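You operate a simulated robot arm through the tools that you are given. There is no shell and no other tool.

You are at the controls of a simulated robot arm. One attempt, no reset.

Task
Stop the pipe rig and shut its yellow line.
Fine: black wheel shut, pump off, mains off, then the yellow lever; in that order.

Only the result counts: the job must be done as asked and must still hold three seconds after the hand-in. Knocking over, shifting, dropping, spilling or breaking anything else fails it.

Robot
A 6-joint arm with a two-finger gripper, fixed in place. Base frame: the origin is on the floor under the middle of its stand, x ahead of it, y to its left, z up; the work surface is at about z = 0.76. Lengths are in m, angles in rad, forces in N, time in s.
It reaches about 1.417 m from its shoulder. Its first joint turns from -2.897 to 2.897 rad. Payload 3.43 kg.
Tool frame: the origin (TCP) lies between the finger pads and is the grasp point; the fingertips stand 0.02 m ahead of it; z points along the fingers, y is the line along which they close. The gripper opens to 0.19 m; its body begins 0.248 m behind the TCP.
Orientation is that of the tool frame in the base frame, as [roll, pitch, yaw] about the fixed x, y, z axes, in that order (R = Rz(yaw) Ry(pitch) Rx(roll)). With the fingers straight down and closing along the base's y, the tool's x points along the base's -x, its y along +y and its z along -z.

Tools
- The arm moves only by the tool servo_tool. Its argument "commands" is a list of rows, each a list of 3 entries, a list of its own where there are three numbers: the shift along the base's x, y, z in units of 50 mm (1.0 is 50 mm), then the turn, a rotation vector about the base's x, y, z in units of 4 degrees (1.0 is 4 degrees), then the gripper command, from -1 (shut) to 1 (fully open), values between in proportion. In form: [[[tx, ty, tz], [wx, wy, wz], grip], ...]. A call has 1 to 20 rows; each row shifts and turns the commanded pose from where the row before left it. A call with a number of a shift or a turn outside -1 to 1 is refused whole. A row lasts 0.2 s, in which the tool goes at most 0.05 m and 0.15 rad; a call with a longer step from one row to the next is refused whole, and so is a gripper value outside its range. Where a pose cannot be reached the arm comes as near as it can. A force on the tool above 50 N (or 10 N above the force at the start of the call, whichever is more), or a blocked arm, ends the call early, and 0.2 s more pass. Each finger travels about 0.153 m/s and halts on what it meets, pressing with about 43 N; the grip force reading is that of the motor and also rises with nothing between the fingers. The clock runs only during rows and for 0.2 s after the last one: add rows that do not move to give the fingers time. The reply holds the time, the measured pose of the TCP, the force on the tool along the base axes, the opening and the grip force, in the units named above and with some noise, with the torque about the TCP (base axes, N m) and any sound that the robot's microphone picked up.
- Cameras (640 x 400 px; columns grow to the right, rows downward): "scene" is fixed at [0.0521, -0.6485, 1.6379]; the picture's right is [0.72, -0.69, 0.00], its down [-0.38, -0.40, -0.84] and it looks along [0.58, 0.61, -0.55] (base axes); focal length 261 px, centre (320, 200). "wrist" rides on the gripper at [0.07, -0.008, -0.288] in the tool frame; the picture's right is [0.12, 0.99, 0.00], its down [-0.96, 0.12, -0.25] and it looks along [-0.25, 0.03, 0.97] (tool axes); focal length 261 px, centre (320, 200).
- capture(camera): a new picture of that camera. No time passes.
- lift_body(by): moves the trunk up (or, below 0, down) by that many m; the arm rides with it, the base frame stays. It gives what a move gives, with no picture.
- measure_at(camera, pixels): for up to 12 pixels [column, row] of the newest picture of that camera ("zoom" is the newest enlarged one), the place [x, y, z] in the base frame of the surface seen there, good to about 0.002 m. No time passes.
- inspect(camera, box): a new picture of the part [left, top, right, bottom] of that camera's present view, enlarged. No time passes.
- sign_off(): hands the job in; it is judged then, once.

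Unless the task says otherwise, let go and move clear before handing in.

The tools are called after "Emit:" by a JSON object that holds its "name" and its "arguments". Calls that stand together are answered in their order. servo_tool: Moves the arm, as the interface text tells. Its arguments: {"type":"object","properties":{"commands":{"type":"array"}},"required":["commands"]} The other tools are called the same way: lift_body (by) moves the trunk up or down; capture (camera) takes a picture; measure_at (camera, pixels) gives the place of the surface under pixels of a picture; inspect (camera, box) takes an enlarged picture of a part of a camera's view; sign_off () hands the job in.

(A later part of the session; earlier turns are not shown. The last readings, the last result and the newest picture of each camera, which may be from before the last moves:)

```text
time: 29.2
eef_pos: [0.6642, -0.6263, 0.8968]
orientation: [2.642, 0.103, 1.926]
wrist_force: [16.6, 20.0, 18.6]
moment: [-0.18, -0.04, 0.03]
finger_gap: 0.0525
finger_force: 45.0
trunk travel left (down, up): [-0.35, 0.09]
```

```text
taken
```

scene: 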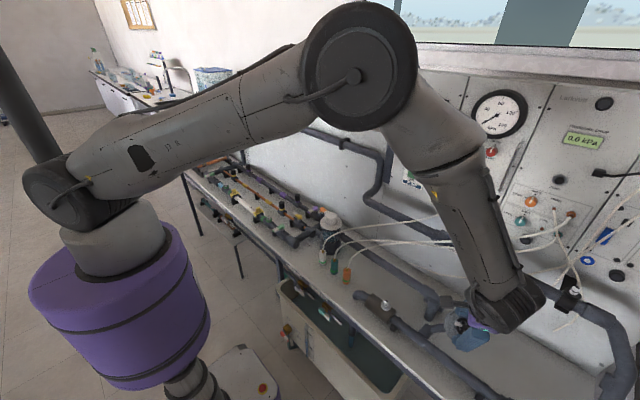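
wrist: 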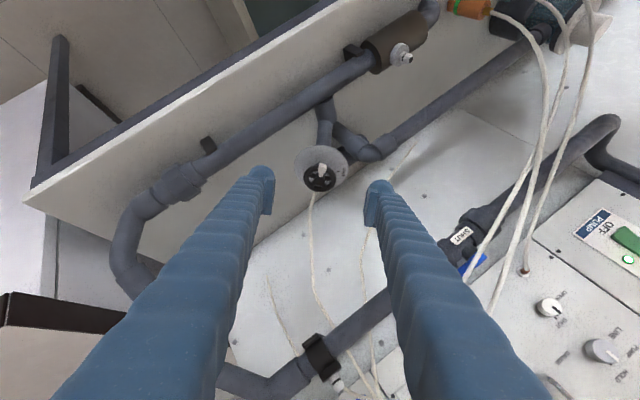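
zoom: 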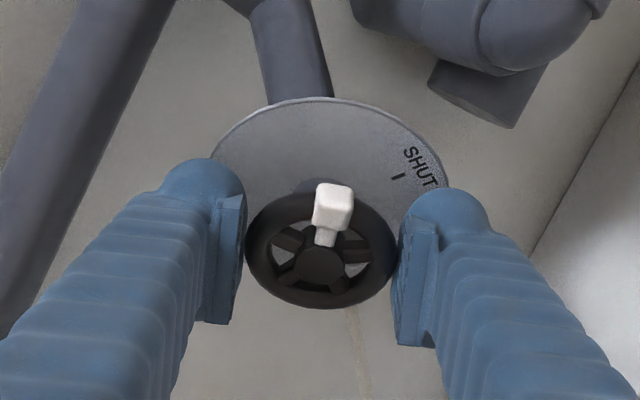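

Turned about 36°, with SHUT clearly approaching the handle. I'll relieve the 32 N side load by shifting along it and carry on turning.

Emit:
{"name": "servo_tool", "arguments": {"commands": [[[0.02, 0.024, 0.022], [0.245, 0.537, -0.807], -1], [[0.01, 0.012, 0.011], [0.245, 0.537, -0.807], -1], [[0, 0, 0], [0.245, 0.537, -0.807], -1], [[0, 0, 0], [0.245, 0.537, -0.807], -1]]}}

Emit:
{"name": "inspect", "arguments": {"camera": "wrist", "box": [230, 120, 410, 240]}}

```text
time: 30.2
eef_pos: [0.6659, -0.6268, 0.8963]
orientation: [2.769, -0.001, 1.706]
wrist_force: [26.8, 12.1, 9.8]
moment: [-0.35, -0.1, -0.01]
finger_gap: 0.0528
finger_force: 45.0
trunk travel left (down, up): [-0.35, 0.09]
```

```text
3.33 times, centred on (320, 180) of wrist
```

zoom: 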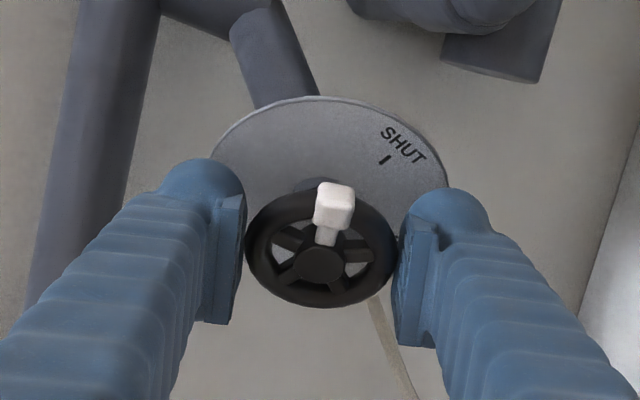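

About 52° done and the SHUT tick is close. I'll correct along the force again and continue.

Emit:
{"name": "servo_tool", "arguments": {"commands": [[[0.03, 0.014, 0.01], [0.245, 0.537, -0.807], -1], [[0.015, 0.006, 0.005], [0.245, 0.537, -0.807], -1], [[0, 0, 0], [0.245, 0.537, -0.807], -1], [[0, 0, 0], [0.245, 0.537, -0.807], -1]]}}

Emit:
{"name": "inspect", "arguments": {"camera": "wrist", "box": [230, 120, 410, 240]}}

Emit:
{"name": "capture", "arguments": {"camera": "scene"}}

```text
time: 31.2
eef_pos: [0.6662, -0.6273, 0.8975]
orientation: [2.92, -0.072, 1.473]
wrist_force: [11.0, -3.5, 0.4]
moment: [-0.27, 0.19, 0.07]
finger_gap: 0.0528
finger_force: 45.1
trunk travel left (down, up): [-0.35, 0.09]
```

```text
3.33 times, centred on (320, 180) of wrist
```

zoom: 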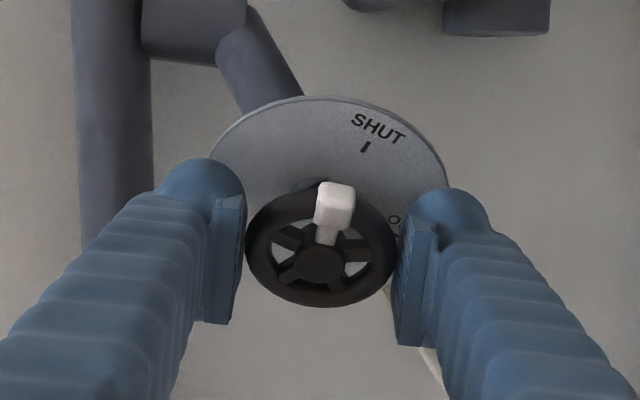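

```text
taken
```

scene: 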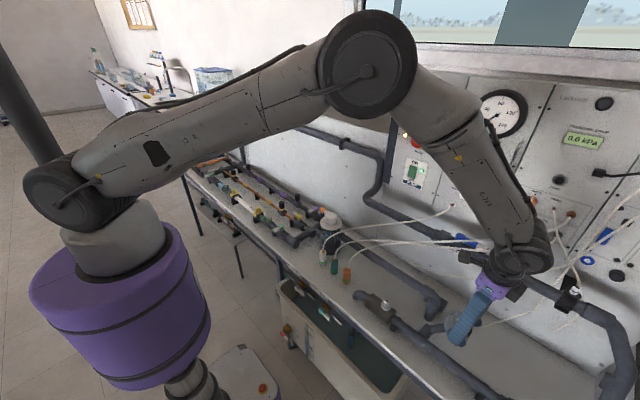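

About 68° done; the SHUT tick (365,146) is nearly in line with the handle (335,205). I'll go on with four more 4° steps, watching for a stop.

Emit:
{"name": "servo_tool", "arguments": {"commands": [[[0.01, -0.004, 0], [0.245, 0.537, -0.807], -1], [[0, 0, 0], [0.245, 0.537, -0.807], -1], [[0, 0, 0], [0.245, 0.537, -0.807], -1]]}}

Emit:
{"name": "inspect", "arguments": {"camera": "wrist", "box": [230, 120, 410, 240]}}

Emit:
{"name": "inspect", "arguments": {"camera": "scene", "box": [400, 80, 440, 120]}}

```text
time: 32.0
eef_pos: [0.6665, -0.6264, 0.8973]
orientation: [3.039, -0.1, 1.293]
wrist_force: [1.4, -6.0, 1.9]
moment: [0.17, 0.27, 0.31]
finger_gap: 0.0525
finger_force: 45.0
trunk travel left (down, up): [-0.35, 0.09]
```

```text
3.33 times, centred on (320, 180) of wrist
```

zoom: 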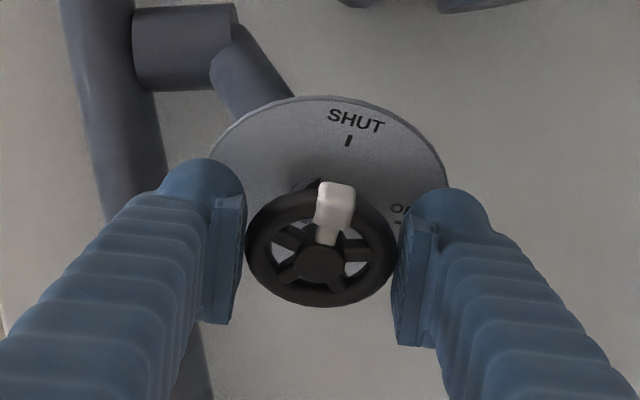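

```text
10.00 times, centred on (420, 100) of scene
```

zoom: 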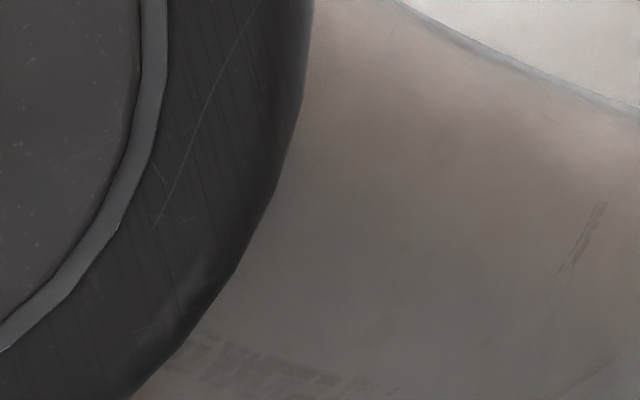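

About 80° done. I'll measure the tick and handle to find the remaining angle.

Emit:
{"name": "inspect", "arguments": {"camera": "wrist", "box": [270, 130, 370, 220]}}

```text
4.44 times, centred on (320, 175) of wrist
```

zoom: 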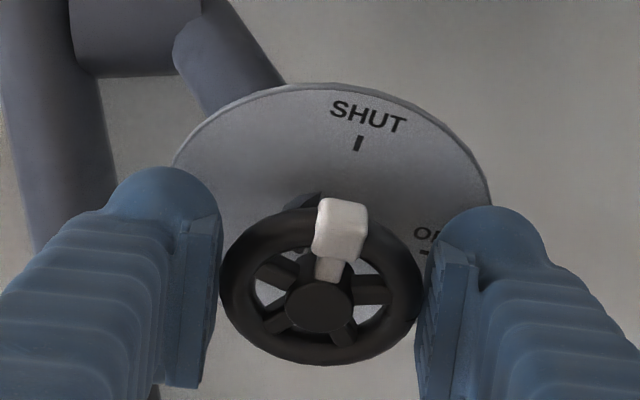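

Emit:
{"name": "measure_at", "arguments": {"camera": "zoom", "pixels": [[358, 143], [320, 305], [338, 240], [345, 213], [329, 268], [245, 110], [470, 165], [350, 100], [235, 280], [405, 270], [320, 355]]}}

```text
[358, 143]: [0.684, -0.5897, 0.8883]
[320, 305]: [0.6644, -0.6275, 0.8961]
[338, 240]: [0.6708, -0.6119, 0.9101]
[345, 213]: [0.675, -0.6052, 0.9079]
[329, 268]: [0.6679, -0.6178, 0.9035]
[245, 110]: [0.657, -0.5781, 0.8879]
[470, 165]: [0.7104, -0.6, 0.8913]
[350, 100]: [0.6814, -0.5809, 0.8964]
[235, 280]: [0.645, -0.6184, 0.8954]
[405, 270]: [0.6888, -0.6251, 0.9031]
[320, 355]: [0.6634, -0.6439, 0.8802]
```

The tick sits about 4° past uphill and the handle about 2° short, so roughly 6° remain. I'll turn two more steps and read the torque.

Emit:
{"name": "servo_tool", "arguments": {"commands": [[[0, 0, 0], [0.245, 0.537, -0.807], -1], [[0, 0, 0], [0.123, 0.269, -0.404], -1]]}}

Emit:
{"name": "inspect", "arguments": {"camera": "wrist", "box": [270, 130, 370, 220]}}

Emit:
{"name": "capture", "arguments": {"camera": "scene"}}

```text
time: 32.6
eef_pos: [0.6673, -0.6259, 0.8966]
orientation: [3.1, -0.108, 1.202]
wrist_force: [3.2, -2.6, 3.0]
moment: [-0.47, -0.34, 0.87]
finger_gap: 0.0526
finger_force: 44.8
trunk travel left (down, up): [-0.35, 0.09]
```

```text
4.44 times, centred on (320, 175) of wrist
```

zoom: 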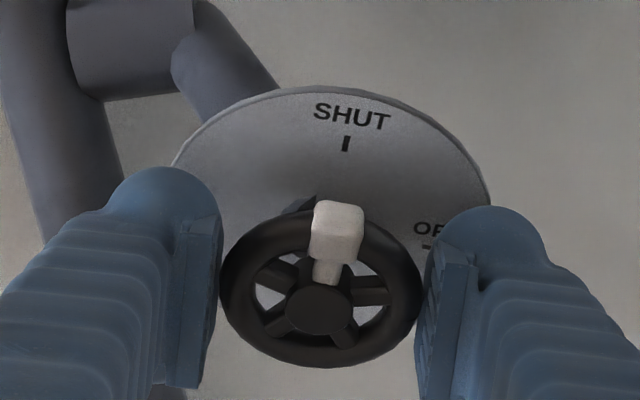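

```text
taken
```

scene: 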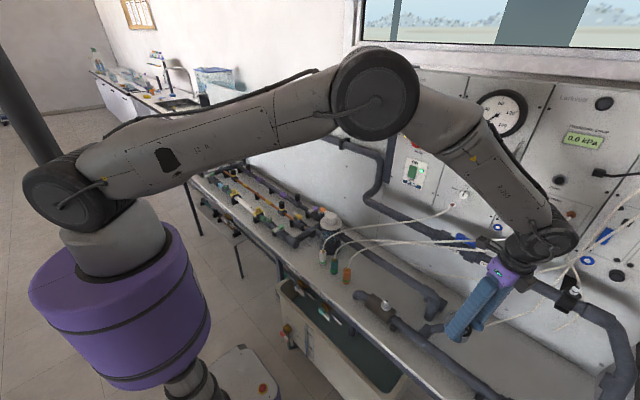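

The torque about the axis jumped to about 1 N·m, which suggests the end stop at SHUT. I'll measure the alignment again.

Emit:
{"name": "measure_at", "arguments": {"camera": "zoom", "pixels": [[346, 143], [320, 307], [334, 240], [338, 212], [328, 270], [235, 285], [408, 275]]}}

```text
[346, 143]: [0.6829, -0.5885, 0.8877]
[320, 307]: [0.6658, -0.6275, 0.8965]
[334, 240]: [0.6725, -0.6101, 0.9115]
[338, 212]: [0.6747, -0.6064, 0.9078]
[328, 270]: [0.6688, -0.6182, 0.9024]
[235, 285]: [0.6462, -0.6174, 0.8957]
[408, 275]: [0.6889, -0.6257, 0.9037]
```

The handle and tick agree within about 2°. I'll press one more small step to make sure it's seated against the stop.

Emit:
{"name": "servo_tool", "arguments": {"commands": [[[0, 0, 0], [0.184, 0.403, -0.606], -1], [[0, 0, 0], [0, 0, 0], -1]]}}

Emit:
{"name": "inspect", "arguments": {"camera": "wrist", "box": [270, 130, 370, 220]}}

```text
time: 33.2
eef_pos: [0.6671, -0.6263, 0.8981]
orientation: [3.132, -0.11, 1.158]
wrist_force: [4.1, 0.1, 1.6]
moment: [0.04, -0.47, 0.54]
finger_gap: 0.0525
finger_force: 45.7
trunk travel left (down, up): [-0.35, 0.09]
```

```text
4.44 times, centred on (320, 175) of wrist
```

zoom: 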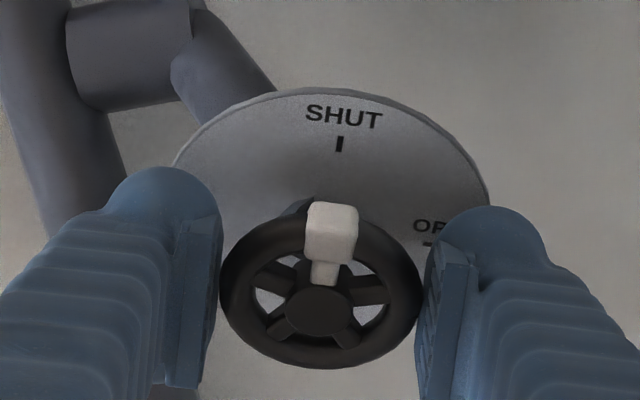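

The gripper slipped slightly around a stationary wheel, so the handle is at the stop and in line with the SHUT tick. I'll release and back off along the tool axis.

Emit:
{"name": "servo_tool", "arguments": {"commands": [[[0, 0, 0], [0, 0, 0], 0.1], [[0, 0, 0], [0, 0, 0], 0.1], [[0, 0, 0], [0, 0, 0], 0.1], [[-0.03, -0.06, 0.6], [0, 0, 0], 0.1], [[-0.03, -0.06, 0.6], [0, 0, 0], 0.1], [[-0.05, -0.08, 0.8], [0, 0, 0], 0.1], [[-0.05, -0.08, 0.8], [0, 0, 0], 0.1], [[-0.05, -0.08, 0.8], [0, 0, 0], 0.1]]}}

Emit:
{"name": "capture", "arguments": {"camera": "scene"}}

Emit:
{"name": "capture", "arguments": {"camera": "wrist"}}

```text
time: 35.0
eef_pos: [0.6575, -0.6458, 1.0756]
orientation: [3.132, -0.111, 1.157]
wrist_force: [0.3, -0.3, 0.1]
moment: [0.02, -0.05, -0.03]
finger_gap: 0.1046
finger_force: 0.1
trunk travel left (down, up): [-0.35, 0.09]
```

```text
taken
```

scene: 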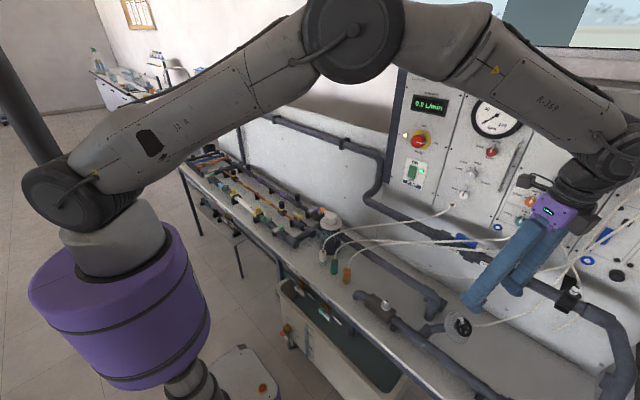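

```text
taken
```

wrist: 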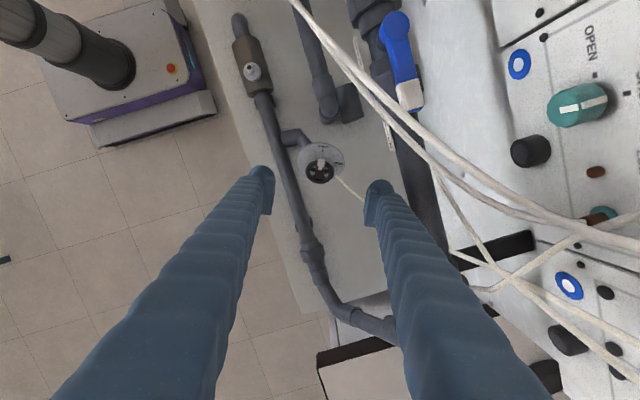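

The flow display looks like 0.0 now. I'll zoom in on the display and the wheel.

Emit:
{"name": "inspect", "arguments": {"camera": "scene", "box": [395, 80, 475, 200]}}

Emit:
{"name": "inspect", "arguments": {"camera": "wrist", "box": [280, 125, 370, 200]}}

Emit:
{"name": "inspect", "arguments": {"camera": "scene", "box": [430, 150, 640, 330]}}

```text
3.33 times, centred on (435, 140) of scene
```

zoom: 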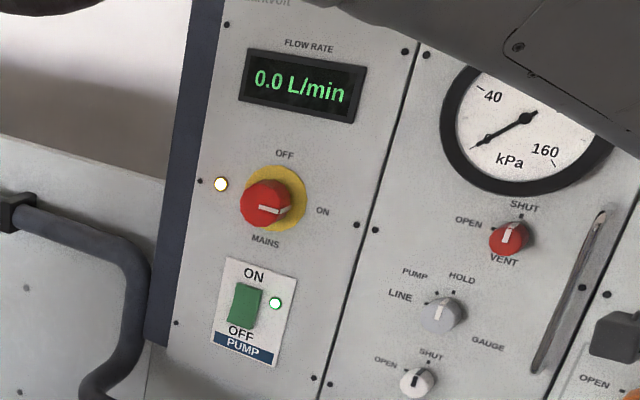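

```text
5.33 times, centred on (325, 162) of wrist
```

zoom: 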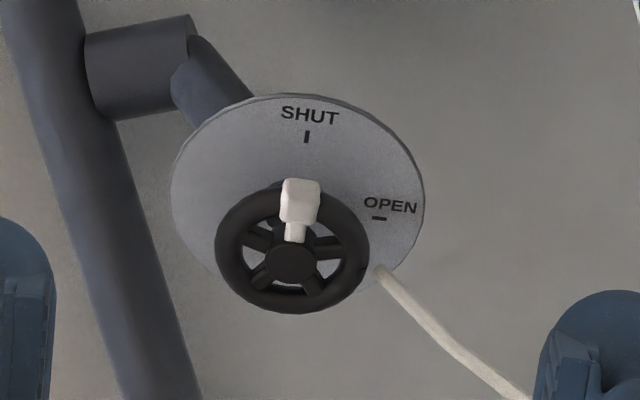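

```text
2.22 times, centred on (535, 240) of scene
```

zoom: 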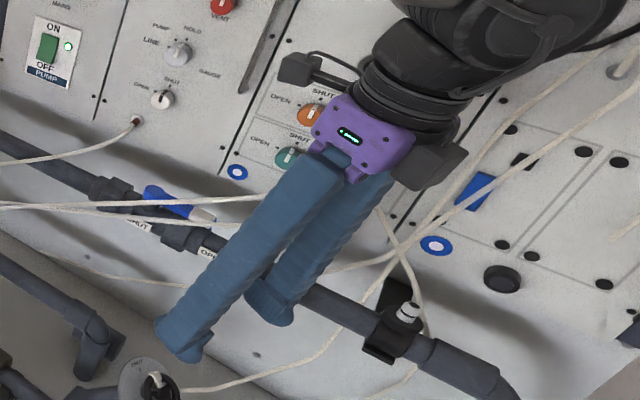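

The flow reads 0.0 L/min and the wheel handle is at SHUT. Next is the pump rocker, so I'll measure the rocker, mains knob and panel.

Emit:
{"name": "inspect", "arguments": {"camera": "scene", "box": [398, 120, 448, 195]}}

```text
5.33 times, centred on (423, 158) of scene
```

zoom: 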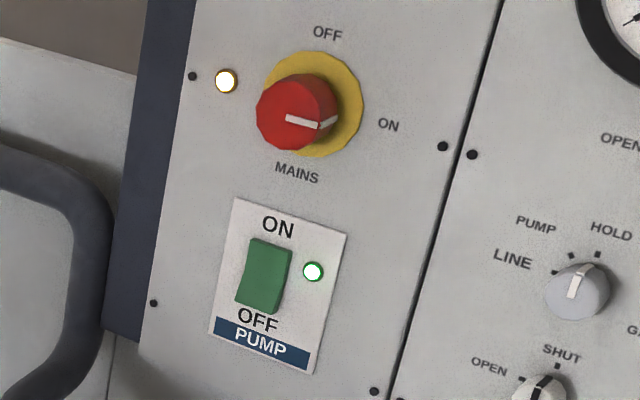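

Emit:
{"name": "measure_at", "arguments": {"camera": "zoom", "pixels": [[270, 248], [268, 262], [262, 275], [258, 290], [252, 303], [285, 270], [245, 270], [225, 300], [290, 115], [300, 140], [290, 80], [350, 110]]}}

Emit:
{"name": "measure_at", "arguments": {"camera": "scene", "pixels": [[398, 118], [445, 128], [400, 185], [385, 130], [440, 180], [425, 115], [450, 210], [372, 190], [365, 205], [460, 240], [390, 215]]}}

```text
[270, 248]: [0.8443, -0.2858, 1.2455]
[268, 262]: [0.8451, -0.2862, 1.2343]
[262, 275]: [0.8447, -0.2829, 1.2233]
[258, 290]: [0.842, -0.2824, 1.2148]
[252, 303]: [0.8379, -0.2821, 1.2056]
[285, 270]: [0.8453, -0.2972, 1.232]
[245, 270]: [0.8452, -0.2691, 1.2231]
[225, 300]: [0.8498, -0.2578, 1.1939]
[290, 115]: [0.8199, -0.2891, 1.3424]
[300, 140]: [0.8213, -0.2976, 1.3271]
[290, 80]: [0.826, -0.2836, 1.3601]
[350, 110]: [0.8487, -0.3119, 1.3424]
```

```text
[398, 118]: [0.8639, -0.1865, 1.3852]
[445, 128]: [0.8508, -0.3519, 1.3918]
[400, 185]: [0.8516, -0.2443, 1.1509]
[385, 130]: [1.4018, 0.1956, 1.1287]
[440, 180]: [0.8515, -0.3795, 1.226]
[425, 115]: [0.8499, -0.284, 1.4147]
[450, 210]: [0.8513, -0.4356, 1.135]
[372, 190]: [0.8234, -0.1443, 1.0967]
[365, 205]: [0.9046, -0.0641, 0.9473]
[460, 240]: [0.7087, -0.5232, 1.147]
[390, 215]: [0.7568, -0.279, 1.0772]
```

The rocker's lower half sticks out (x = 0.838 at z 1.206, against 0.844 at the top), so it needs a push at the bottom. I'll lift clear of the hoses and swing the tool up to face the panel.

Emit:
{"name": "servo_tool", "arguments": {"commands": [[[-0.4, 0, 0.85], [0, 0, 0], 0.1], [[-0.4, 0, 0.85], [0, 0, 0], 0.1], [[-0.4, 0, 0.85], [0, 0, 0], 0.1], [[-0.3, 0.6, 0.7], [-0.042, -0.949, 0.347], 0.1], [[-0.3, 0.6, 0.7], [-0.042, -0.949, 0.347], 0.1], [[-0.3, 0.6, 0.7], [-0.042, -0.949, 0.347], 0.1], [[-0.3, 0.6, 0.7], [-0.042, -0.949, 0.347], 0.1], [[-0.3, 0.6, 0.7], [-0.042, -0.949, 0.347], 0.1]]}}

Emit:
{"name": "capture", "arguments": {"camera": "scene"}}

```text
time: 36.8
eef_pos: [0.5212, -0.4921, 1.383]
orientation: [2.805, -0.202, 1.333]
wrist_force: [-0.4, 0.3, 0.9]
moment: [-0.08, -0.1, -0.03]
finger_gap: 0.1046
finger_force: 0.1
trunk travel left (down, up): [-0.35, 0.09]
```

```text
taken
```

scene: 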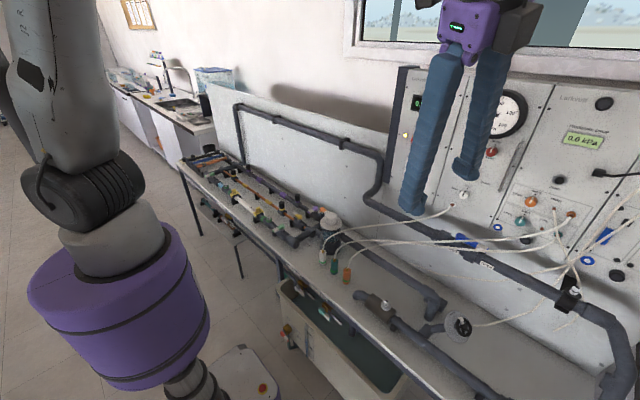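

The arm is clear. I'll continue swinging the tool to face the panel while closing the fingers.

Emit:
{"name": "servo_tool", "arguments": {"commands": [[[0.166, 0.143, -0.135], [-0.042, -0.949, 0.347], -1], [[0.166, 0.143, -0.135], [-0.042, -0.949, 0.347], -1], [[0.166, 0.143, -0.135], [-0.042, -0.949, 0.347], -1], [[0.166, 0.143, -0.135], [-0.042, -0.949, 0.347], -1], [[0.166, 0.143, -0.135], [-0.042, -0.949, 0.347], -1], [[0.166, 0.143, -0.135], [-0.042, -0.949, 0.347], -1], [[0.166, 0.143, -0.135], [-0.042, -0.949, 0.347], -1], [[0.166, 0.143, -0.135], [-0.042, -0.949, 0.347], -1], [[0.166, 0.143, -0.135], [-0.042, -0.949, 0.347], -1], [[0.166, 0.143, -0.135], [-0.042, -0.949, 0.347], -1]]}}

Emit:
{"name": "capture", "arguments": {"camera": "scene"}}

```text
time: 39.0
eef_pos: [0.6069, -0.423, 1.3112]
orientation: [2.131, -0.202, 1.725]
wrist_force: [-0.4, -0.7, -0.3]
moment: [0.02, -0.01, 0.03]
finger_gap: 0.0003
finger_force: 33.9
trunk travel left (down, up): [-0.35, 0.09]
```

```text
taken
```

scene: 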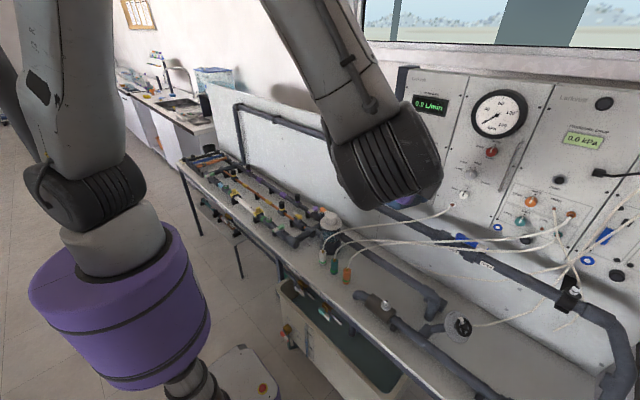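

Going as planned with no reach warnings. I'll finish the rotation.

Emit:
{"name": "servo_tool", "arguments": {"commands": [[[0.166, 0.143, -0.135], [-0.042, -0.949, 0.347], -1], [[0.166, 0.143, -0.135], [-0.042, -0.949, 0.347], -1], [[0.166, 0.143, -0.135], [-0.042, -0.949, 0.347], -1], [[0.166, 0.143, -0.135], [-0.042, -0.949, 0.347], -1], [[0.166, 0.143, -0.135], [-0.042, -0.949, 0.347], -1], [[0.166, 0.143, -0.135], [-0.042, -0.949, 0.347], -1], [[0.166, 0.143, -0.135], [-0.042, -0.949, 0.347], -1], [[0.166, 0.143, -0.135], [-0.042, -0.949, 0.347], -1], [[0.166, 0.143, -0.135], [-0.042, -0.949, 0.347], -1]]}}

Emit:
{"name": "capture", "arguments": {"camera": "scene"}}

Emit:
{"name": "capture", "arguments": {"camera": "wrist"}}

```text
time: 41.0
eef_pos: [0.6797, -0.3583, 1.2497]
orientation: [1.568, 0.0, 2.005]
wrist_force: [-0.6, -0.7, -0.5]
moment: [0.0, -0.02, 0.02]
finger_gap: 0.0
finger_force: 34.0
trunk travel left (down, up): [-0.35, 0.09]
```

```text
taken
```

scene: 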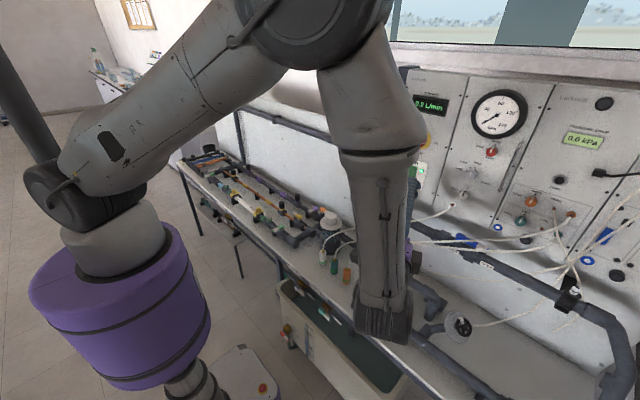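

```text
taken
```

wrist: 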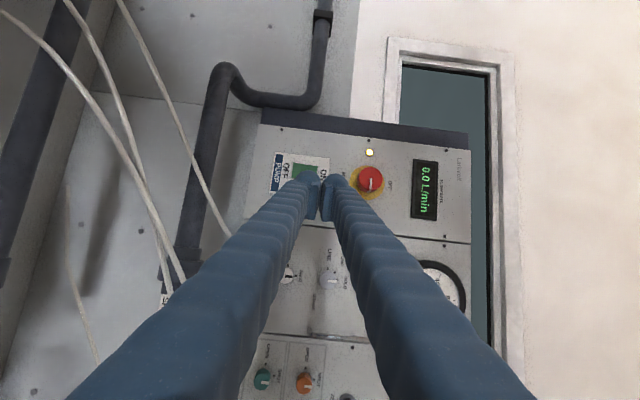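

The tool now faces the panel (0.0 L/min still shows at (425,190)). I'll zoom on the fingertips and rocker and measure the hoses at the lower left for clearance.

Emit:
{"name": "inspect", "arguments": {"camera": "wrist", "box": [250, 130, 400, 230]}}

Emit:
{"name": "measure_at", "arguments": {"camera": "wrist", "pixels": [[150, 68], [190, 160], [215, 205], [120, 90], [145, 190], [90, 105], [215, 120], [195, 200], [305, 172], [318, 168], [290, 170], [369, 180]]}}

```text
4.00 times, centred on (325, 180) of wrist
```

zoom: 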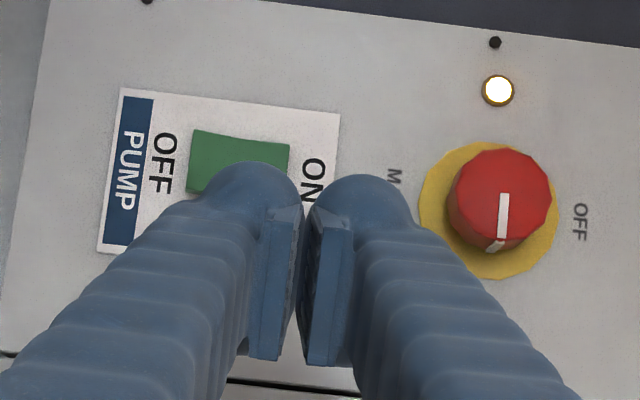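

```text
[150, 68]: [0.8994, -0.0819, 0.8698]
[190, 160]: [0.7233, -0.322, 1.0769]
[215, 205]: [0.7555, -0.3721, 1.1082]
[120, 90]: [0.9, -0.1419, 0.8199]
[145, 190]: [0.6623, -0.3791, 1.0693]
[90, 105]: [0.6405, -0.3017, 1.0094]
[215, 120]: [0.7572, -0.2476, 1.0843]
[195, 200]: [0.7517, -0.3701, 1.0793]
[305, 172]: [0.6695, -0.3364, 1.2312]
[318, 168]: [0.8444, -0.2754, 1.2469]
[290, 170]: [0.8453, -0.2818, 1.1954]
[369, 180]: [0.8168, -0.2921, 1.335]
```

The fingertips are domed, about ±16 mm either side of the TCP when closed. I'll use the upper finger on the rocker's lower end: first to a pre-press point at (0.79, -0.278, 1.192).

Emit:
{"name": "servo_tool", "arguments": {"commands": [[[0.441, 0.321, -0.231], [0, 0, 0], -1], [[0.441, 0.321, -0.231], [0, 0, 0], -1], [[0.441, 0.321, -0.231], [0, 0, 0], -1], [[0.441, 0.321, -0.231], [0, 0, 0], -1], [[0.441, 0.321, -0.231], [0, 0, 0], -1], [[0, 0, 0], [0, 0, 0], -1]]}}

Emit:
{"name": "inspect", "arguments": {"camera": "wrist", "box": [250, 130, 400, 230]}}

Emit:
{"name": "capture", "arguments": {"camera": "scene"}}

```text
time: 42.4
eef_pos: [0.7902, -0.2786, 1.1921]
orientation: [1.568, 0.001, 2.004]
wrist_force: [-0.3, 0.3, 0.3]
moment: [-0.01, 0.02, -0.02]
finger_gap: 0.0
finger_force: 33.9
trunk travel left (down, up): [-0.35, 0.09]
```

```text
4.00 times, centred on (325, 180) of wrist
```

zoom: 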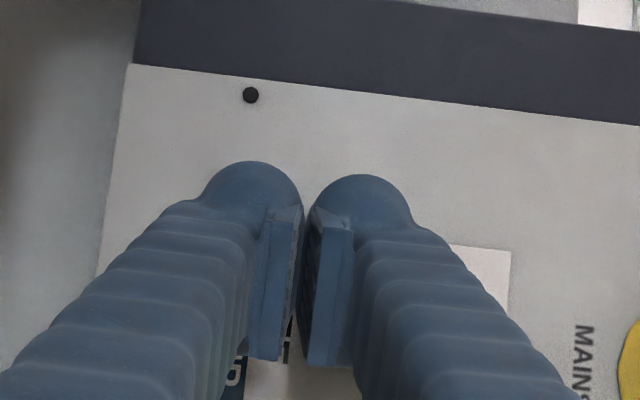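

```text
taken
```

scene: 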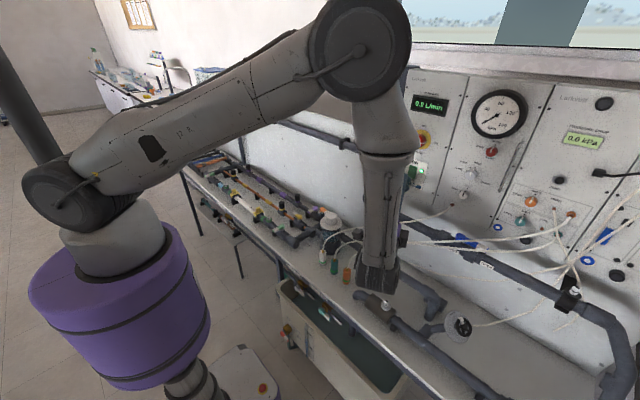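

I'm positioned in front of the rocker's lower end. I'll advance in small steps toward the panel and watch the force.

Emit:
{"name": "servo_tool", "arguments": {"commands": [[[0.1, -0.05, 0], [0, 0, 0], -1], [[0.1, 0, 0], [0, 0, 0], -1], [[0.1, 0, 0], [0, 0, 0], -1], [[0.1, 0, 0], [0, 0, 0], -1], [[0.1, 0, 0], [0, 0, 0], -1]]}}

Emit:
{"name": "inspect", "arguments": {"camera": "scene", "box": [395, 120, 455, 210]}}

```text
time: 43.6
eef_pos: [0.8161, -0.2816, 1.1913]
orientation: [1.566, 0.002, 2.009]
wrist_force: [0.6, 0.0, 0.9]
moment: [0.01, 0.02, 0.01]
finger_gap: 0.0001
finger_force: 34.2
trunk travel left (down, up): [-0.35, 0.09]
heard: click
```

```text
4.44 times, centred on (425, 165) of scene
```

zoom: 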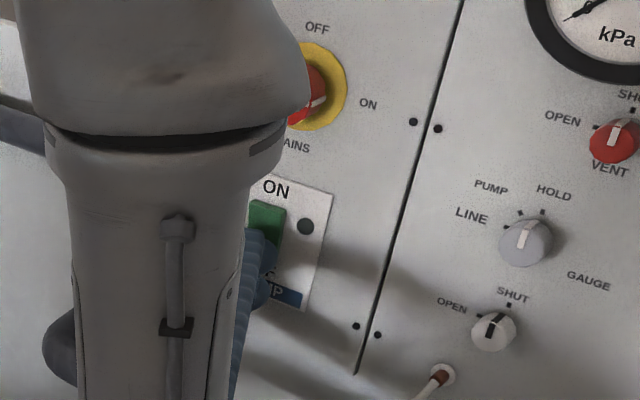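

I heard a click and the pump lamp (305,225) is dark, so the pump is off. I'll retreat from the panel and rise to the mains knob's level, opening the fingers.

Emit:
{"name": "servo_tool", "arguments": {"commands": [[[-0.5, 0, 0], [0, 0, 0], -1], [[-0.5, 0, 0], [0, 0, 0], -1], [[-0.4, -0.1, 0.4], [0, 0, 0], -1], [[0, -0.1, 0.7], [0, 0, 0], 0], [[0, 0, 0.7], [0, 0, 0], 0], [[0, 0, 0.7], [0, 0, 0], 0], [[0, 0, 0.58], [0, 0, 0], 0]]}}

Emit:
{"name": "capture", "arguments": {"camera": "scene"}}

Emit:
{"name": "capture", "arguments": {"camera": "wrist"}}

```text
time: 45.2
eef_pos: [0.7464, -0.2924, 1.3469]
orientation: [1.567, 0.002, 2.008]
wrist_force: [0.4, 0.2, 1.4]
moment: [-0.02, 0.03, -0.03]
finger_gap: 0.0949
finger_force: 0.0
trunk travel left (down, up): [-0.35, 0.09]
```

```text
taken
```

scene: 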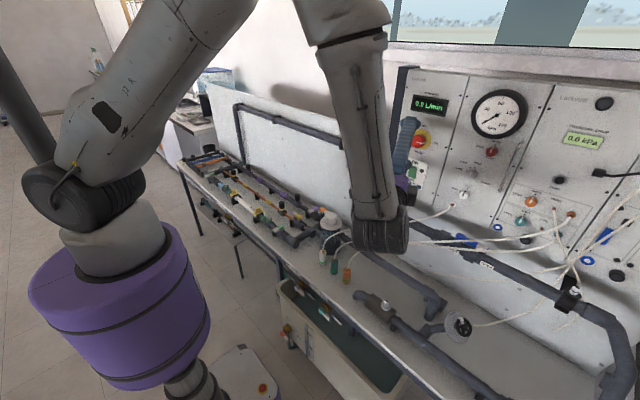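

```text
taken
```

wrist: 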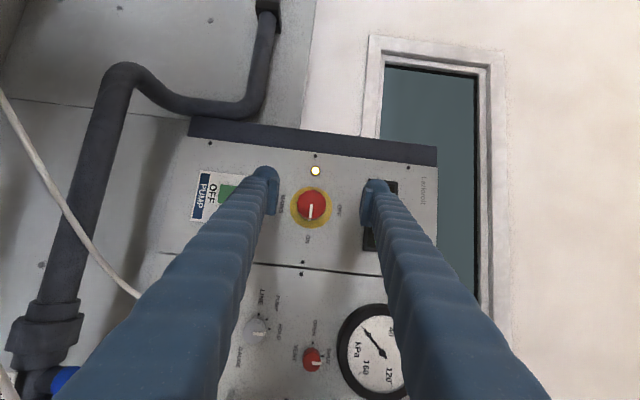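

The knob sits between the fingers at (311,205), with its pointer toward ON. I'll measure it closely.

Emit:
{"name": "inspect", "arguments": {"camera": "wrist", "box": [265, 155, 365, 245]}}

```text
4.44 times, centred on (315, 200) of wrist
```

zoom: 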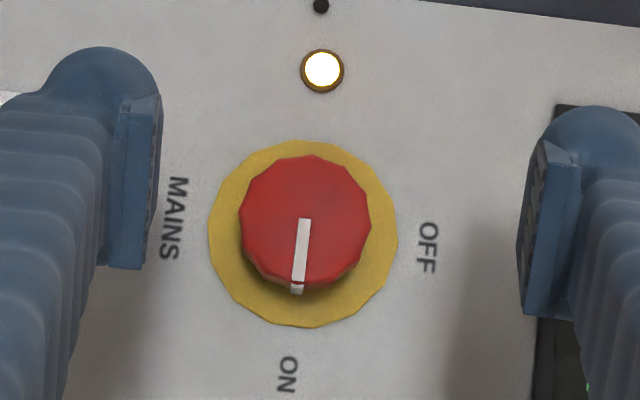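

Emit:
{"name": "measure_at", "arguments": {"camera": "zoom", "pixels": [[305, 220], [250, 220], [362, 220], [305, 165], [303, 275], [305, 150], [225, 240], [385, 235], [305, 315], [298, 288], [330, 285], [200, 330]]}}

```text
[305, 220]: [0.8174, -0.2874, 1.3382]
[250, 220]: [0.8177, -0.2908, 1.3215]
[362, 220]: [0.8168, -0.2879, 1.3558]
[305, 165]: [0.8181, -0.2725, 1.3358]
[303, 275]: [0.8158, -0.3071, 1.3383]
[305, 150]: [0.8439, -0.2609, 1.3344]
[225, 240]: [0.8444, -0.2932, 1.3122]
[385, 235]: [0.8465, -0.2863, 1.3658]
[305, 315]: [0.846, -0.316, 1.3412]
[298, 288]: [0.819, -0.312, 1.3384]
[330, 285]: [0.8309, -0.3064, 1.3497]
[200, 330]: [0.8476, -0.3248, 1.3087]
```

The knob centre is about (y -0.290, z 1.3387), radius 20 mm, front at x = 0.817 and plate at x = 0.845. I'll reduce the yaw to about 12°, centre on the knob, and then move in.

Emit:
{"name": "servo_tool", "arguments": {"commands": [[[0, 0.012, -0.041], [0, 0, -0.81], 0], [[0, 0.012, -0.041], [0, 0, -0.81], 0], [[0, 0.012, -0.041], [0, 0, -0.81], 0], [[0, 0.012, -0.041], [0, 0, -0.81], 0]]}}

Emit:
{"name": "inspect", "arguments": {"camera": "wrist", "box": [250, 140, 390, 240]}}

```text
time: 46.2
eef_pos: [0.7447, -0.288, 1.337]
orientation: [1.568, 0.004, 1.781]
wrist_force: [-0.1, 0.4, 0.1]
moment: [0.01, 0.01, -0.01]
finger_gap: 0.0948
finger_force: 0.0
trunk travel left (down, up): [-0.35, 0.09]
```

```text
4.00 times, centred on (320, 190) of wrist
```

zoom: 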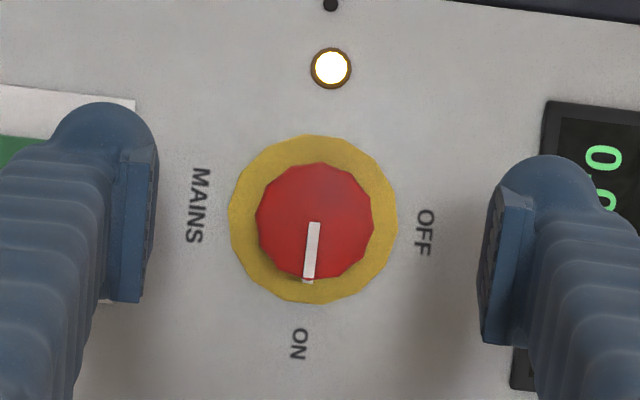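

The knob is centred between the pads. I'll advance straight toward it.

Emit:
{"name": "servo_tool", "arguments": {"commands": [[[0.36, -0.01, 0.009], [0, 0, 0], 0], [[0.36, -0.01, 0.009], [0, 0, 0], 0], [[0.36, -0.01, 0.009], [0, 0, 0], 0], [[0.34, -0.01, 0.009], [0, 0, 0], 0]]}}

Emit:
{"name": "inspect", "arguments": {"camera": "wrist", "box": [250, 140, 390, 240]}}

```text
time: 47.2
eef_pos: [0.8192, -0.2917, 1.3409]
orientation: [1.568, 0.002, 1.781]
wrist_force: [0.2, -0.1, 0.1]
moment: [-0.01, -0.01, -0.01]
finger_gap: 0.095
finger_force: 0.1
trunk travel left (down, up): [-0.35, 0.09]
```

```text
4.00 times, centred on (320, 190) of wrist
```

zoom: 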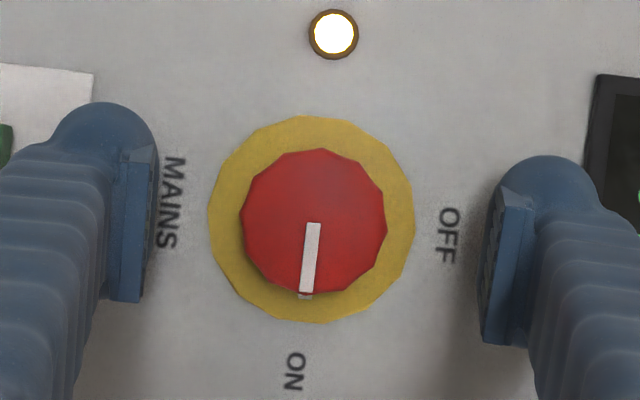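

No contact and well placed. I'll close on the knob.

Emit:
{"name": "servo_tool", "arguments": {"commands": [[[0, 0, 0], [0, 0, 0], -0.4], [[0, 0, 0], [0, 0, 0], -1], [[0, 0, 0], [0, 0, 0], -1]]}}

Emit:
{"name": "inspect", "arguments": {"camera": "wrist", "box": [250, 140, 390, 240]}}

```text
time: 48.0
eef_pos: [0.8182, -0.2907, 1.3399]
orientation: [1.572, 0.0, 1.779]
wrist_force: [-4.6, 1.4, -15.6]
moment: [-0.04, 0.14, -0.01]
finger_gap: 0.0407
finger_force: 45.3
trunk travel left (down, up): [-0.35, 0.09]
```

```text
4.00 times, centred on (320, 190) of wrist
```

zoom: 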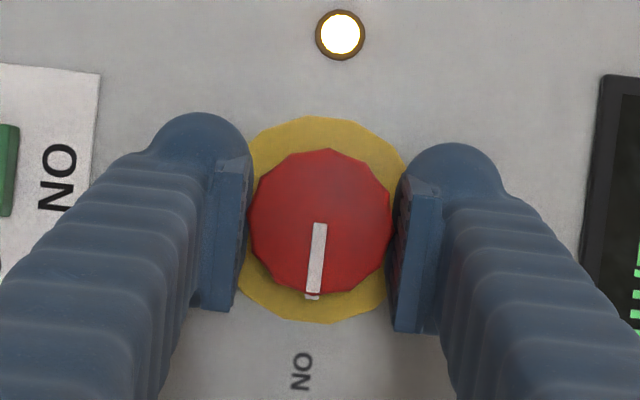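

The knob is held (gap 40.7 mm). I'll turn it toward OFF (rotation about −x), starting with 16° and a small downward recentring.

Emit:
{"name": "servo_tool", "arguments": {"commands": [[[0, 0, -0.018], [-1, 0, 0], -1], [[0, 0, 0], [-1, 0, 0], -1], [[0, 0, 0], [-1, 0, 0], -1], [[0, 0, 0], [-1, 0, 0], -1]]}}

Emit:
{"name": "inspect", "arguments": {"camera": "wrist", "box": [250, 140, 390, 240]}}

```text
time: 49.0
eef_pos: [0.8182, -0.2911, 1.3391]
orientation: [1.63, 0.276, 1.789]
wrist_force: [3.4, 2.4, -7.9]
moment: [-0.02, 0.15, -0.09]
finger_gap: 0.0407
finger_force: 45.4
trunk travel left (down, up): [-0.35, 0.09]
```

```text
4.00 times, centred on (320, 190) of wrist
```

zoom: 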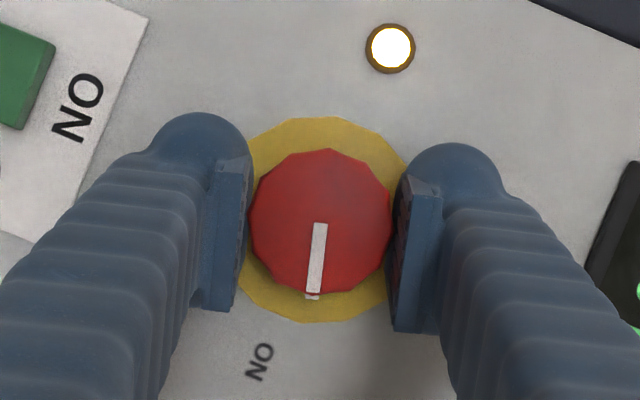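

It's turning the right way (the ON label is moving away from the pointer). I'll continue.

Emit:
{"name": "servo_tool", "arguments": {"commands": [[[0, 0, -0.008], [-1, 0, 0], -1], [[0, 0, 0], [-1, 0, 0], -1], [[0, 0, 0], [-1, 0, 0], -1], [[0, 0, 0], [-1, 0, 0], -1], [[0, 0, 0], [-1, 0, 0], -1], [[0, 0, 0], [-1, 0, 0], -1]]}}

Emit:
{"name": "inspect", "arguments": {"camera": "wrist", "box": [250, 140, 390, 240]}}

```text
time: 50.4
eef_pos: [0.8169, -0.2897, 1.3402]
orientation: [1.74, 0.685, 1.843]
wrist_force: [23.5, 9.6, 14.6]
moment: [0.03, -0.08, -0.18]
finger_gap: 0.0407
finger_force: 45.0
trunk travel left (down, up): [-0.35, 0.09]
```

```text
4.00 times, centred on (320, 190) of wrist
```

zoom: 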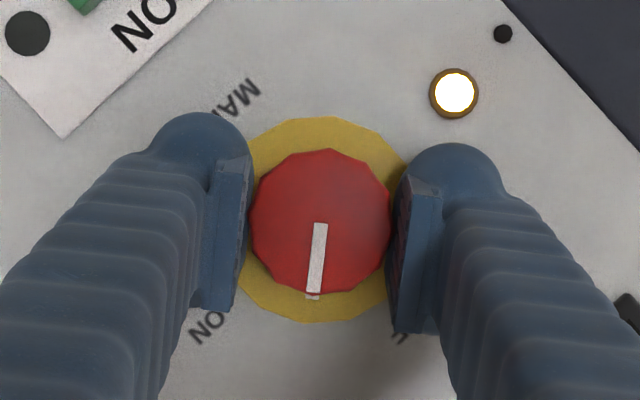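

Turned 40° so far, with some load building up along +x. I'll ease it and continue.

Emit:
{"name": "servo_tool", "arguments": {"commands": [[[0.025, 0.01, 0.015], [-1, 0, 0], -1], [[0.01, 0, 0.01], [-1, 0, 0], -1], [[0, 0, 0], [-1, 0, 0], -1], [[0, 0, 0], [-1, 0, 0], -1], [[0, 0, 0], [-1, 0, 0], -1]]}}

Emit:
{"name": "inspect", "arguments": {"camera": "wrist", "box": [250, 140, 390, 240]}}

```text
time: 51.6
eef_pos: [0.8168, -0.2902, 1.3394]
orientation: [1.914, 1.013, 1.976]
wrist_force: [7.3, 6.9, 18.0]
moment: [0.02, -0.27, -0.22]
finger_gap: 0.0405
finger_force: 44.9
trunk travel left (down, up): [-0.35, 0.09]
```

```text
4.00 times, centred on (320, 190) of wrist
```

zoom: 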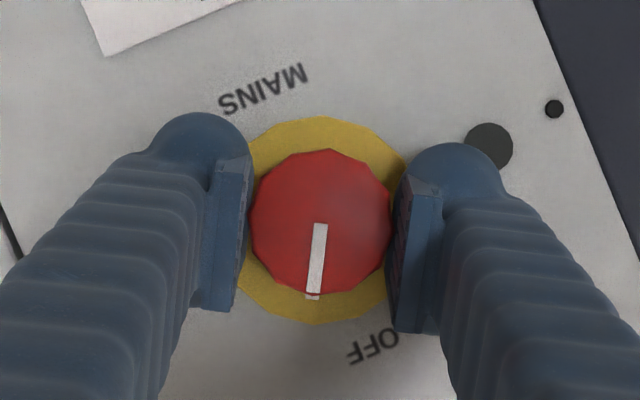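

The mains lamp (488,147) has gone dark. I'll continue until the pointer is at the OFF mark.

Emit:
{"name": "servo_tool", "arguments": {"commands": [[[0.008, 0.006, 0.018], [-1, 0, 0], -1], [[0, 0, 0], [-1, 0, 0], -1], [[0, 0, 0], [-1, 0, 0], -1], [[0, 0, 0], [-1, 0, 0], -1], [[0, 0, 0], [-1, 0, 0], -1]]}}

Emit:
{"name": "inspect", "arguments": {"camera": "wrist", "box": [250, 140, 390, 240]}}

```text
time: 52.8
eef_pos: [0.8181, -0.2893, 1.3401]
orientation: [2.448, 1.3, 2.471]
wrist_force: [2.4, 15.4, 11.2]
moment: [0.05, 0.05, -0.14]
finger_gap: 0.0408
finger_force: 44.8
trunk travel left (down, up): [-0.35, 0.09]
```

```text
4.00 times, centred on (320, 190) of wrist
```

zoom: 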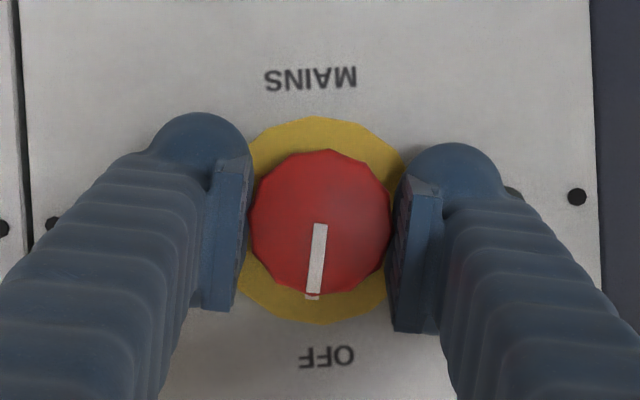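

Turned 80°. The pointer is about 9° short of the OFF label by comparison with its earlier alignment with ON, so I'll give it the last 10°.

Emit:
{"name": "servo_tool", "arguments": {"commands": [[[0, 0.012, 0.01], [-1, 0, 0], -1], [[0, 0, 0], [-1, 0, 0], -1], [[0, 0, 0], [-0.5, 0, 0], -1]]}}

Emit:
{"name": "inspect", "arguments": {"camera": "wrist", "box": [250, 140, 390, 240]}}

```text
time: 53.6
eef_pos: [0.8184, -0.2884, 1.3405]
orientation: [-3.13, 1.358, -3.124]
wrist_force: [-3.3, 12.5, -0.3]
moment: [0.06, 0.05, -0.04]
finger_gap: 0.0407
finger_force: 44.8
trunk travel left (down, up): [-0.35, 0.09]
```

```text
4.00 times, centred on (320, 190) of wrist
```

zoom: 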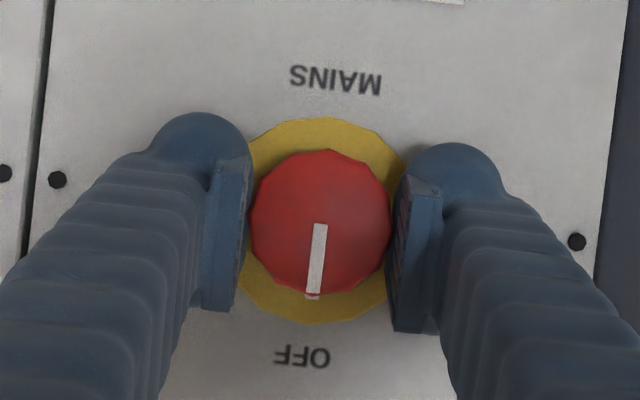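

The pointer is now in line with OFF and the mains lamp is out. I'll release and back away along the tool axis.

Emit:
{"name": "servo_tool", "arguments": {"commands": [[[0, 0, 0], [0, 0, 0], 0], [[0, 0, 0], [0, 0, 0], 0], [[0, 0, 0], [0, 0, 0], 0], [[-0.4, 0, 0.08], [0, 0, 0], 0], [[-0.6, 0, 0.12], [0, 0, 0], 0], [[-0.6, 0, 0.12], [0, 0, 0], 0]]}}

Emit:
{"name": "capture", "arguments": {"camera": "scene"}}

Emit:
{"name": "capture", "arguments": {"camera": "wrist"}}

```text
time: 55.0
eef_pos: [0.7351, -0.2888, 1.3578]
orientation: [3.139, 1.359, -3.14]
wrist_force: [0.3, -0.6, 1.7]
moment: [-0.01, 0.02, 0.01]
finger_gap: 0.0948
finger_force: 0.0
trunk travel left (down, up): [-0.35, 0.09]
```

```text
taken
```

scene: 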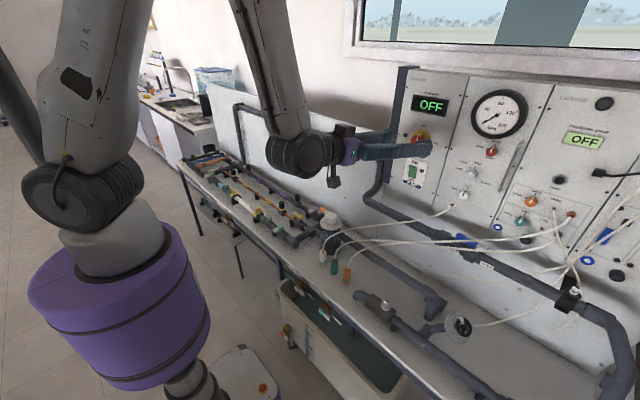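

```text
taken
```

wrist: 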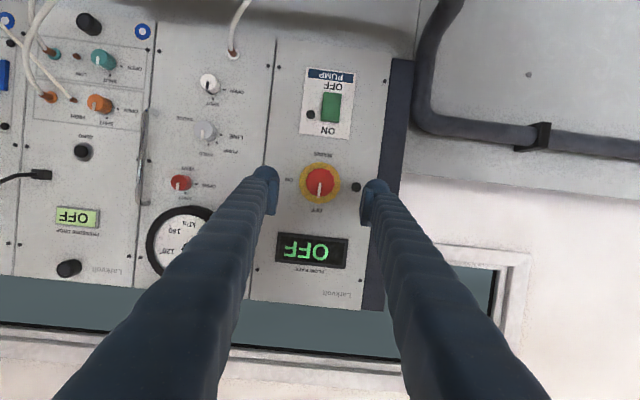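

Both displays now read OFF. Next is the yellow lever, so I'll zoom in on it from the scene camera.

Emit:
{"name": "inspect", "arguments": {"camera": "scene", "box": [280, 190, 340, 240]}}

Emit:
{"name": "inspect", "arguments": {"camera": "scene", "box": [175, 140, 345, 260]}}

```text
8.00 times, centred on (310, 215) of scene
```

zoom: 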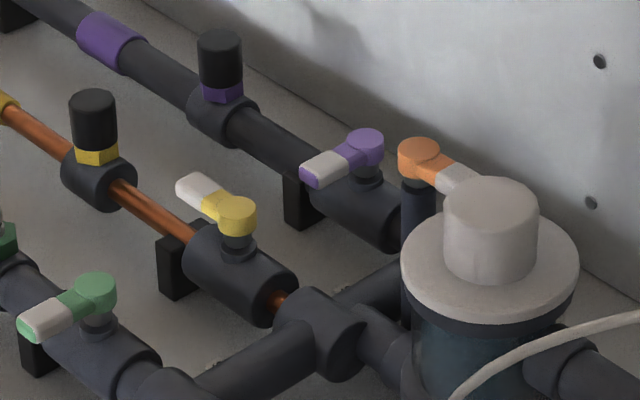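

```text
3.33 times, centred on (260, 200) of scene
```

zoom: 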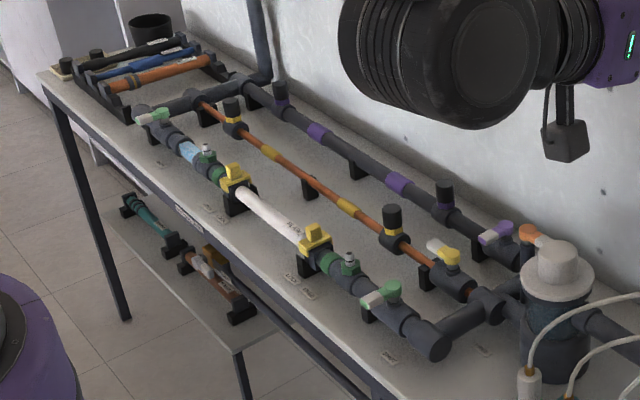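

The yellow lever lies along its copper pipe (open), while the green and purple levers stand across theirs (shut). I'll measure the lever and its surroundings.

Emit:
{"name": "inspect", "arguments": {"camera": "scene", "box": [285, 198, 335, 238]}}

```text
10.00 times, centred on (310, 218) of scene
```

zoom: 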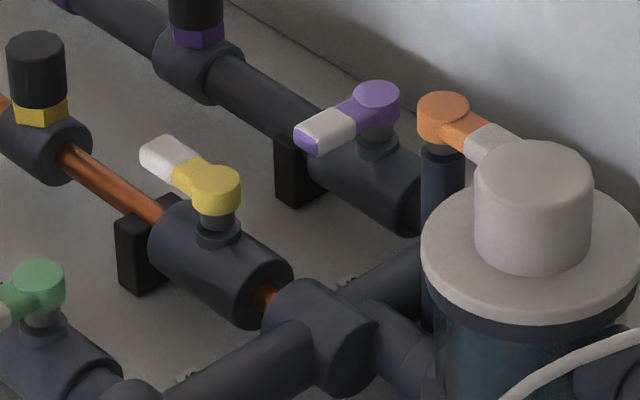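

Emit:
{"name": "measure_at", "arguments": {"camera": "zoom", "pixels": [[218, 180], [190, 175], [165, 155], [150, 155], [215, 205], [218, 240], [160, 172], [376, 93], [320, 128], [45, 280], [5, 305], [135, 240]]}}

Emit:
{"name": "measure_at", "arguments": {"camera": "scene", "pixels": [[330, 213], [331, 222], [323, 257], [334, 263], [346, 272], [345, 240], [300, 235], [285, 245], [288, 204], [310, 240], [322, 244], [290, 203]]}}

```text
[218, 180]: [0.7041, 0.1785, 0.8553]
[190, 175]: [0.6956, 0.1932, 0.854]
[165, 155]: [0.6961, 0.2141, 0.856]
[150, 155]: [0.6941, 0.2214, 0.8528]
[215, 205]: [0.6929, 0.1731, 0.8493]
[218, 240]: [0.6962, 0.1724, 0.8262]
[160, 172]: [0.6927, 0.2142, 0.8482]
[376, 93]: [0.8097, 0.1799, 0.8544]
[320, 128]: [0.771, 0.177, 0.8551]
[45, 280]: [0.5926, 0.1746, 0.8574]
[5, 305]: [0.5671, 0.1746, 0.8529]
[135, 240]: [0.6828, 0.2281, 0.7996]
```

```text
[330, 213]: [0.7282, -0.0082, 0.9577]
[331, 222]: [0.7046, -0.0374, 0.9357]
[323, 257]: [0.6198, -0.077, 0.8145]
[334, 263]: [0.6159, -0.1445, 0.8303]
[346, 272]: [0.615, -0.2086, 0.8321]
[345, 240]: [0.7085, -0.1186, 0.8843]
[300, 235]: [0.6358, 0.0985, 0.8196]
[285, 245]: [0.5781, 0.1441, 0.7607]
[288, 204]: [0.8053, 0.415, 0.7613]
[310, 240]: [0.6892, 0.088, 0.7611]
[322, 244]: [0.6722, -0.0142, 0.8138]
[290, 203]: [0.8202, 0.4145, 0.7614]
```

Yellow lever: pivot at (0.702, 0.175), handle along +y to y ≈ 0.225, top z ≈ 0.856. The shut green and purple levers point to −x, so the yellow handle must swing 90° toward −x. I'll retreat from the panel, travel over, and turn the tool downward.

Emit:
{"name": "servo_tool", "arguments": {"commands": [[[-0.5, 0, 0.2], [0, 1, 0], 0], [[-0.5, 0, 0.2], [0, 1, 0], 0], [[-0.5, 0, 0.2], [0, 1, 0], 0], [[0, 0.5, 0], [0, 1, 0], 0], [[0, 0.5, 0], [0, 1, 0], 0], [[0, 0.5, 0], [0, 1, 0], 0], [[0, 0.5, 0], [0, 1, 0], 0], [[0, 0.5, 0], [0, 1, 0], 0], [[0, 0.5, 0], [0, 1, 0], 0], [[0, 0.5, 0], [0, 1, 0], 0]]}}

Emit:
{"name": "capture", "arguments": {"camera": "scene"}}

```text
time: 57.2
eef_pos: [0.6649, -0.1159, 1.3881]
orientation: [3.14, 0.664, -3.138]
wrist_force: [-0.1, -0.9, 0.0]
moment: [0.06, -0.08, 0.03]
finger_gap: 0.095
finger_force: 0.0
trunk travel left (down, up): [-0.35, 0.09]
```

```text
taken
```

scene: 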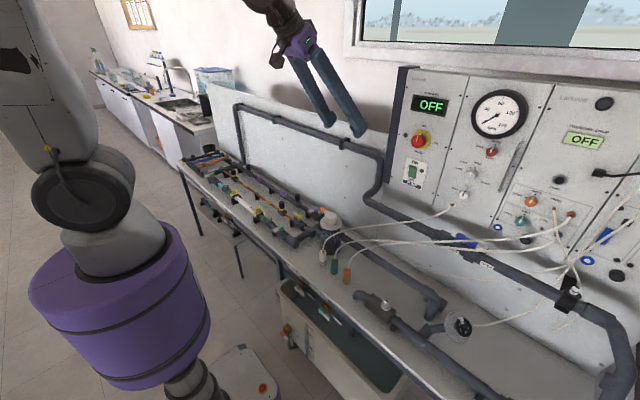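

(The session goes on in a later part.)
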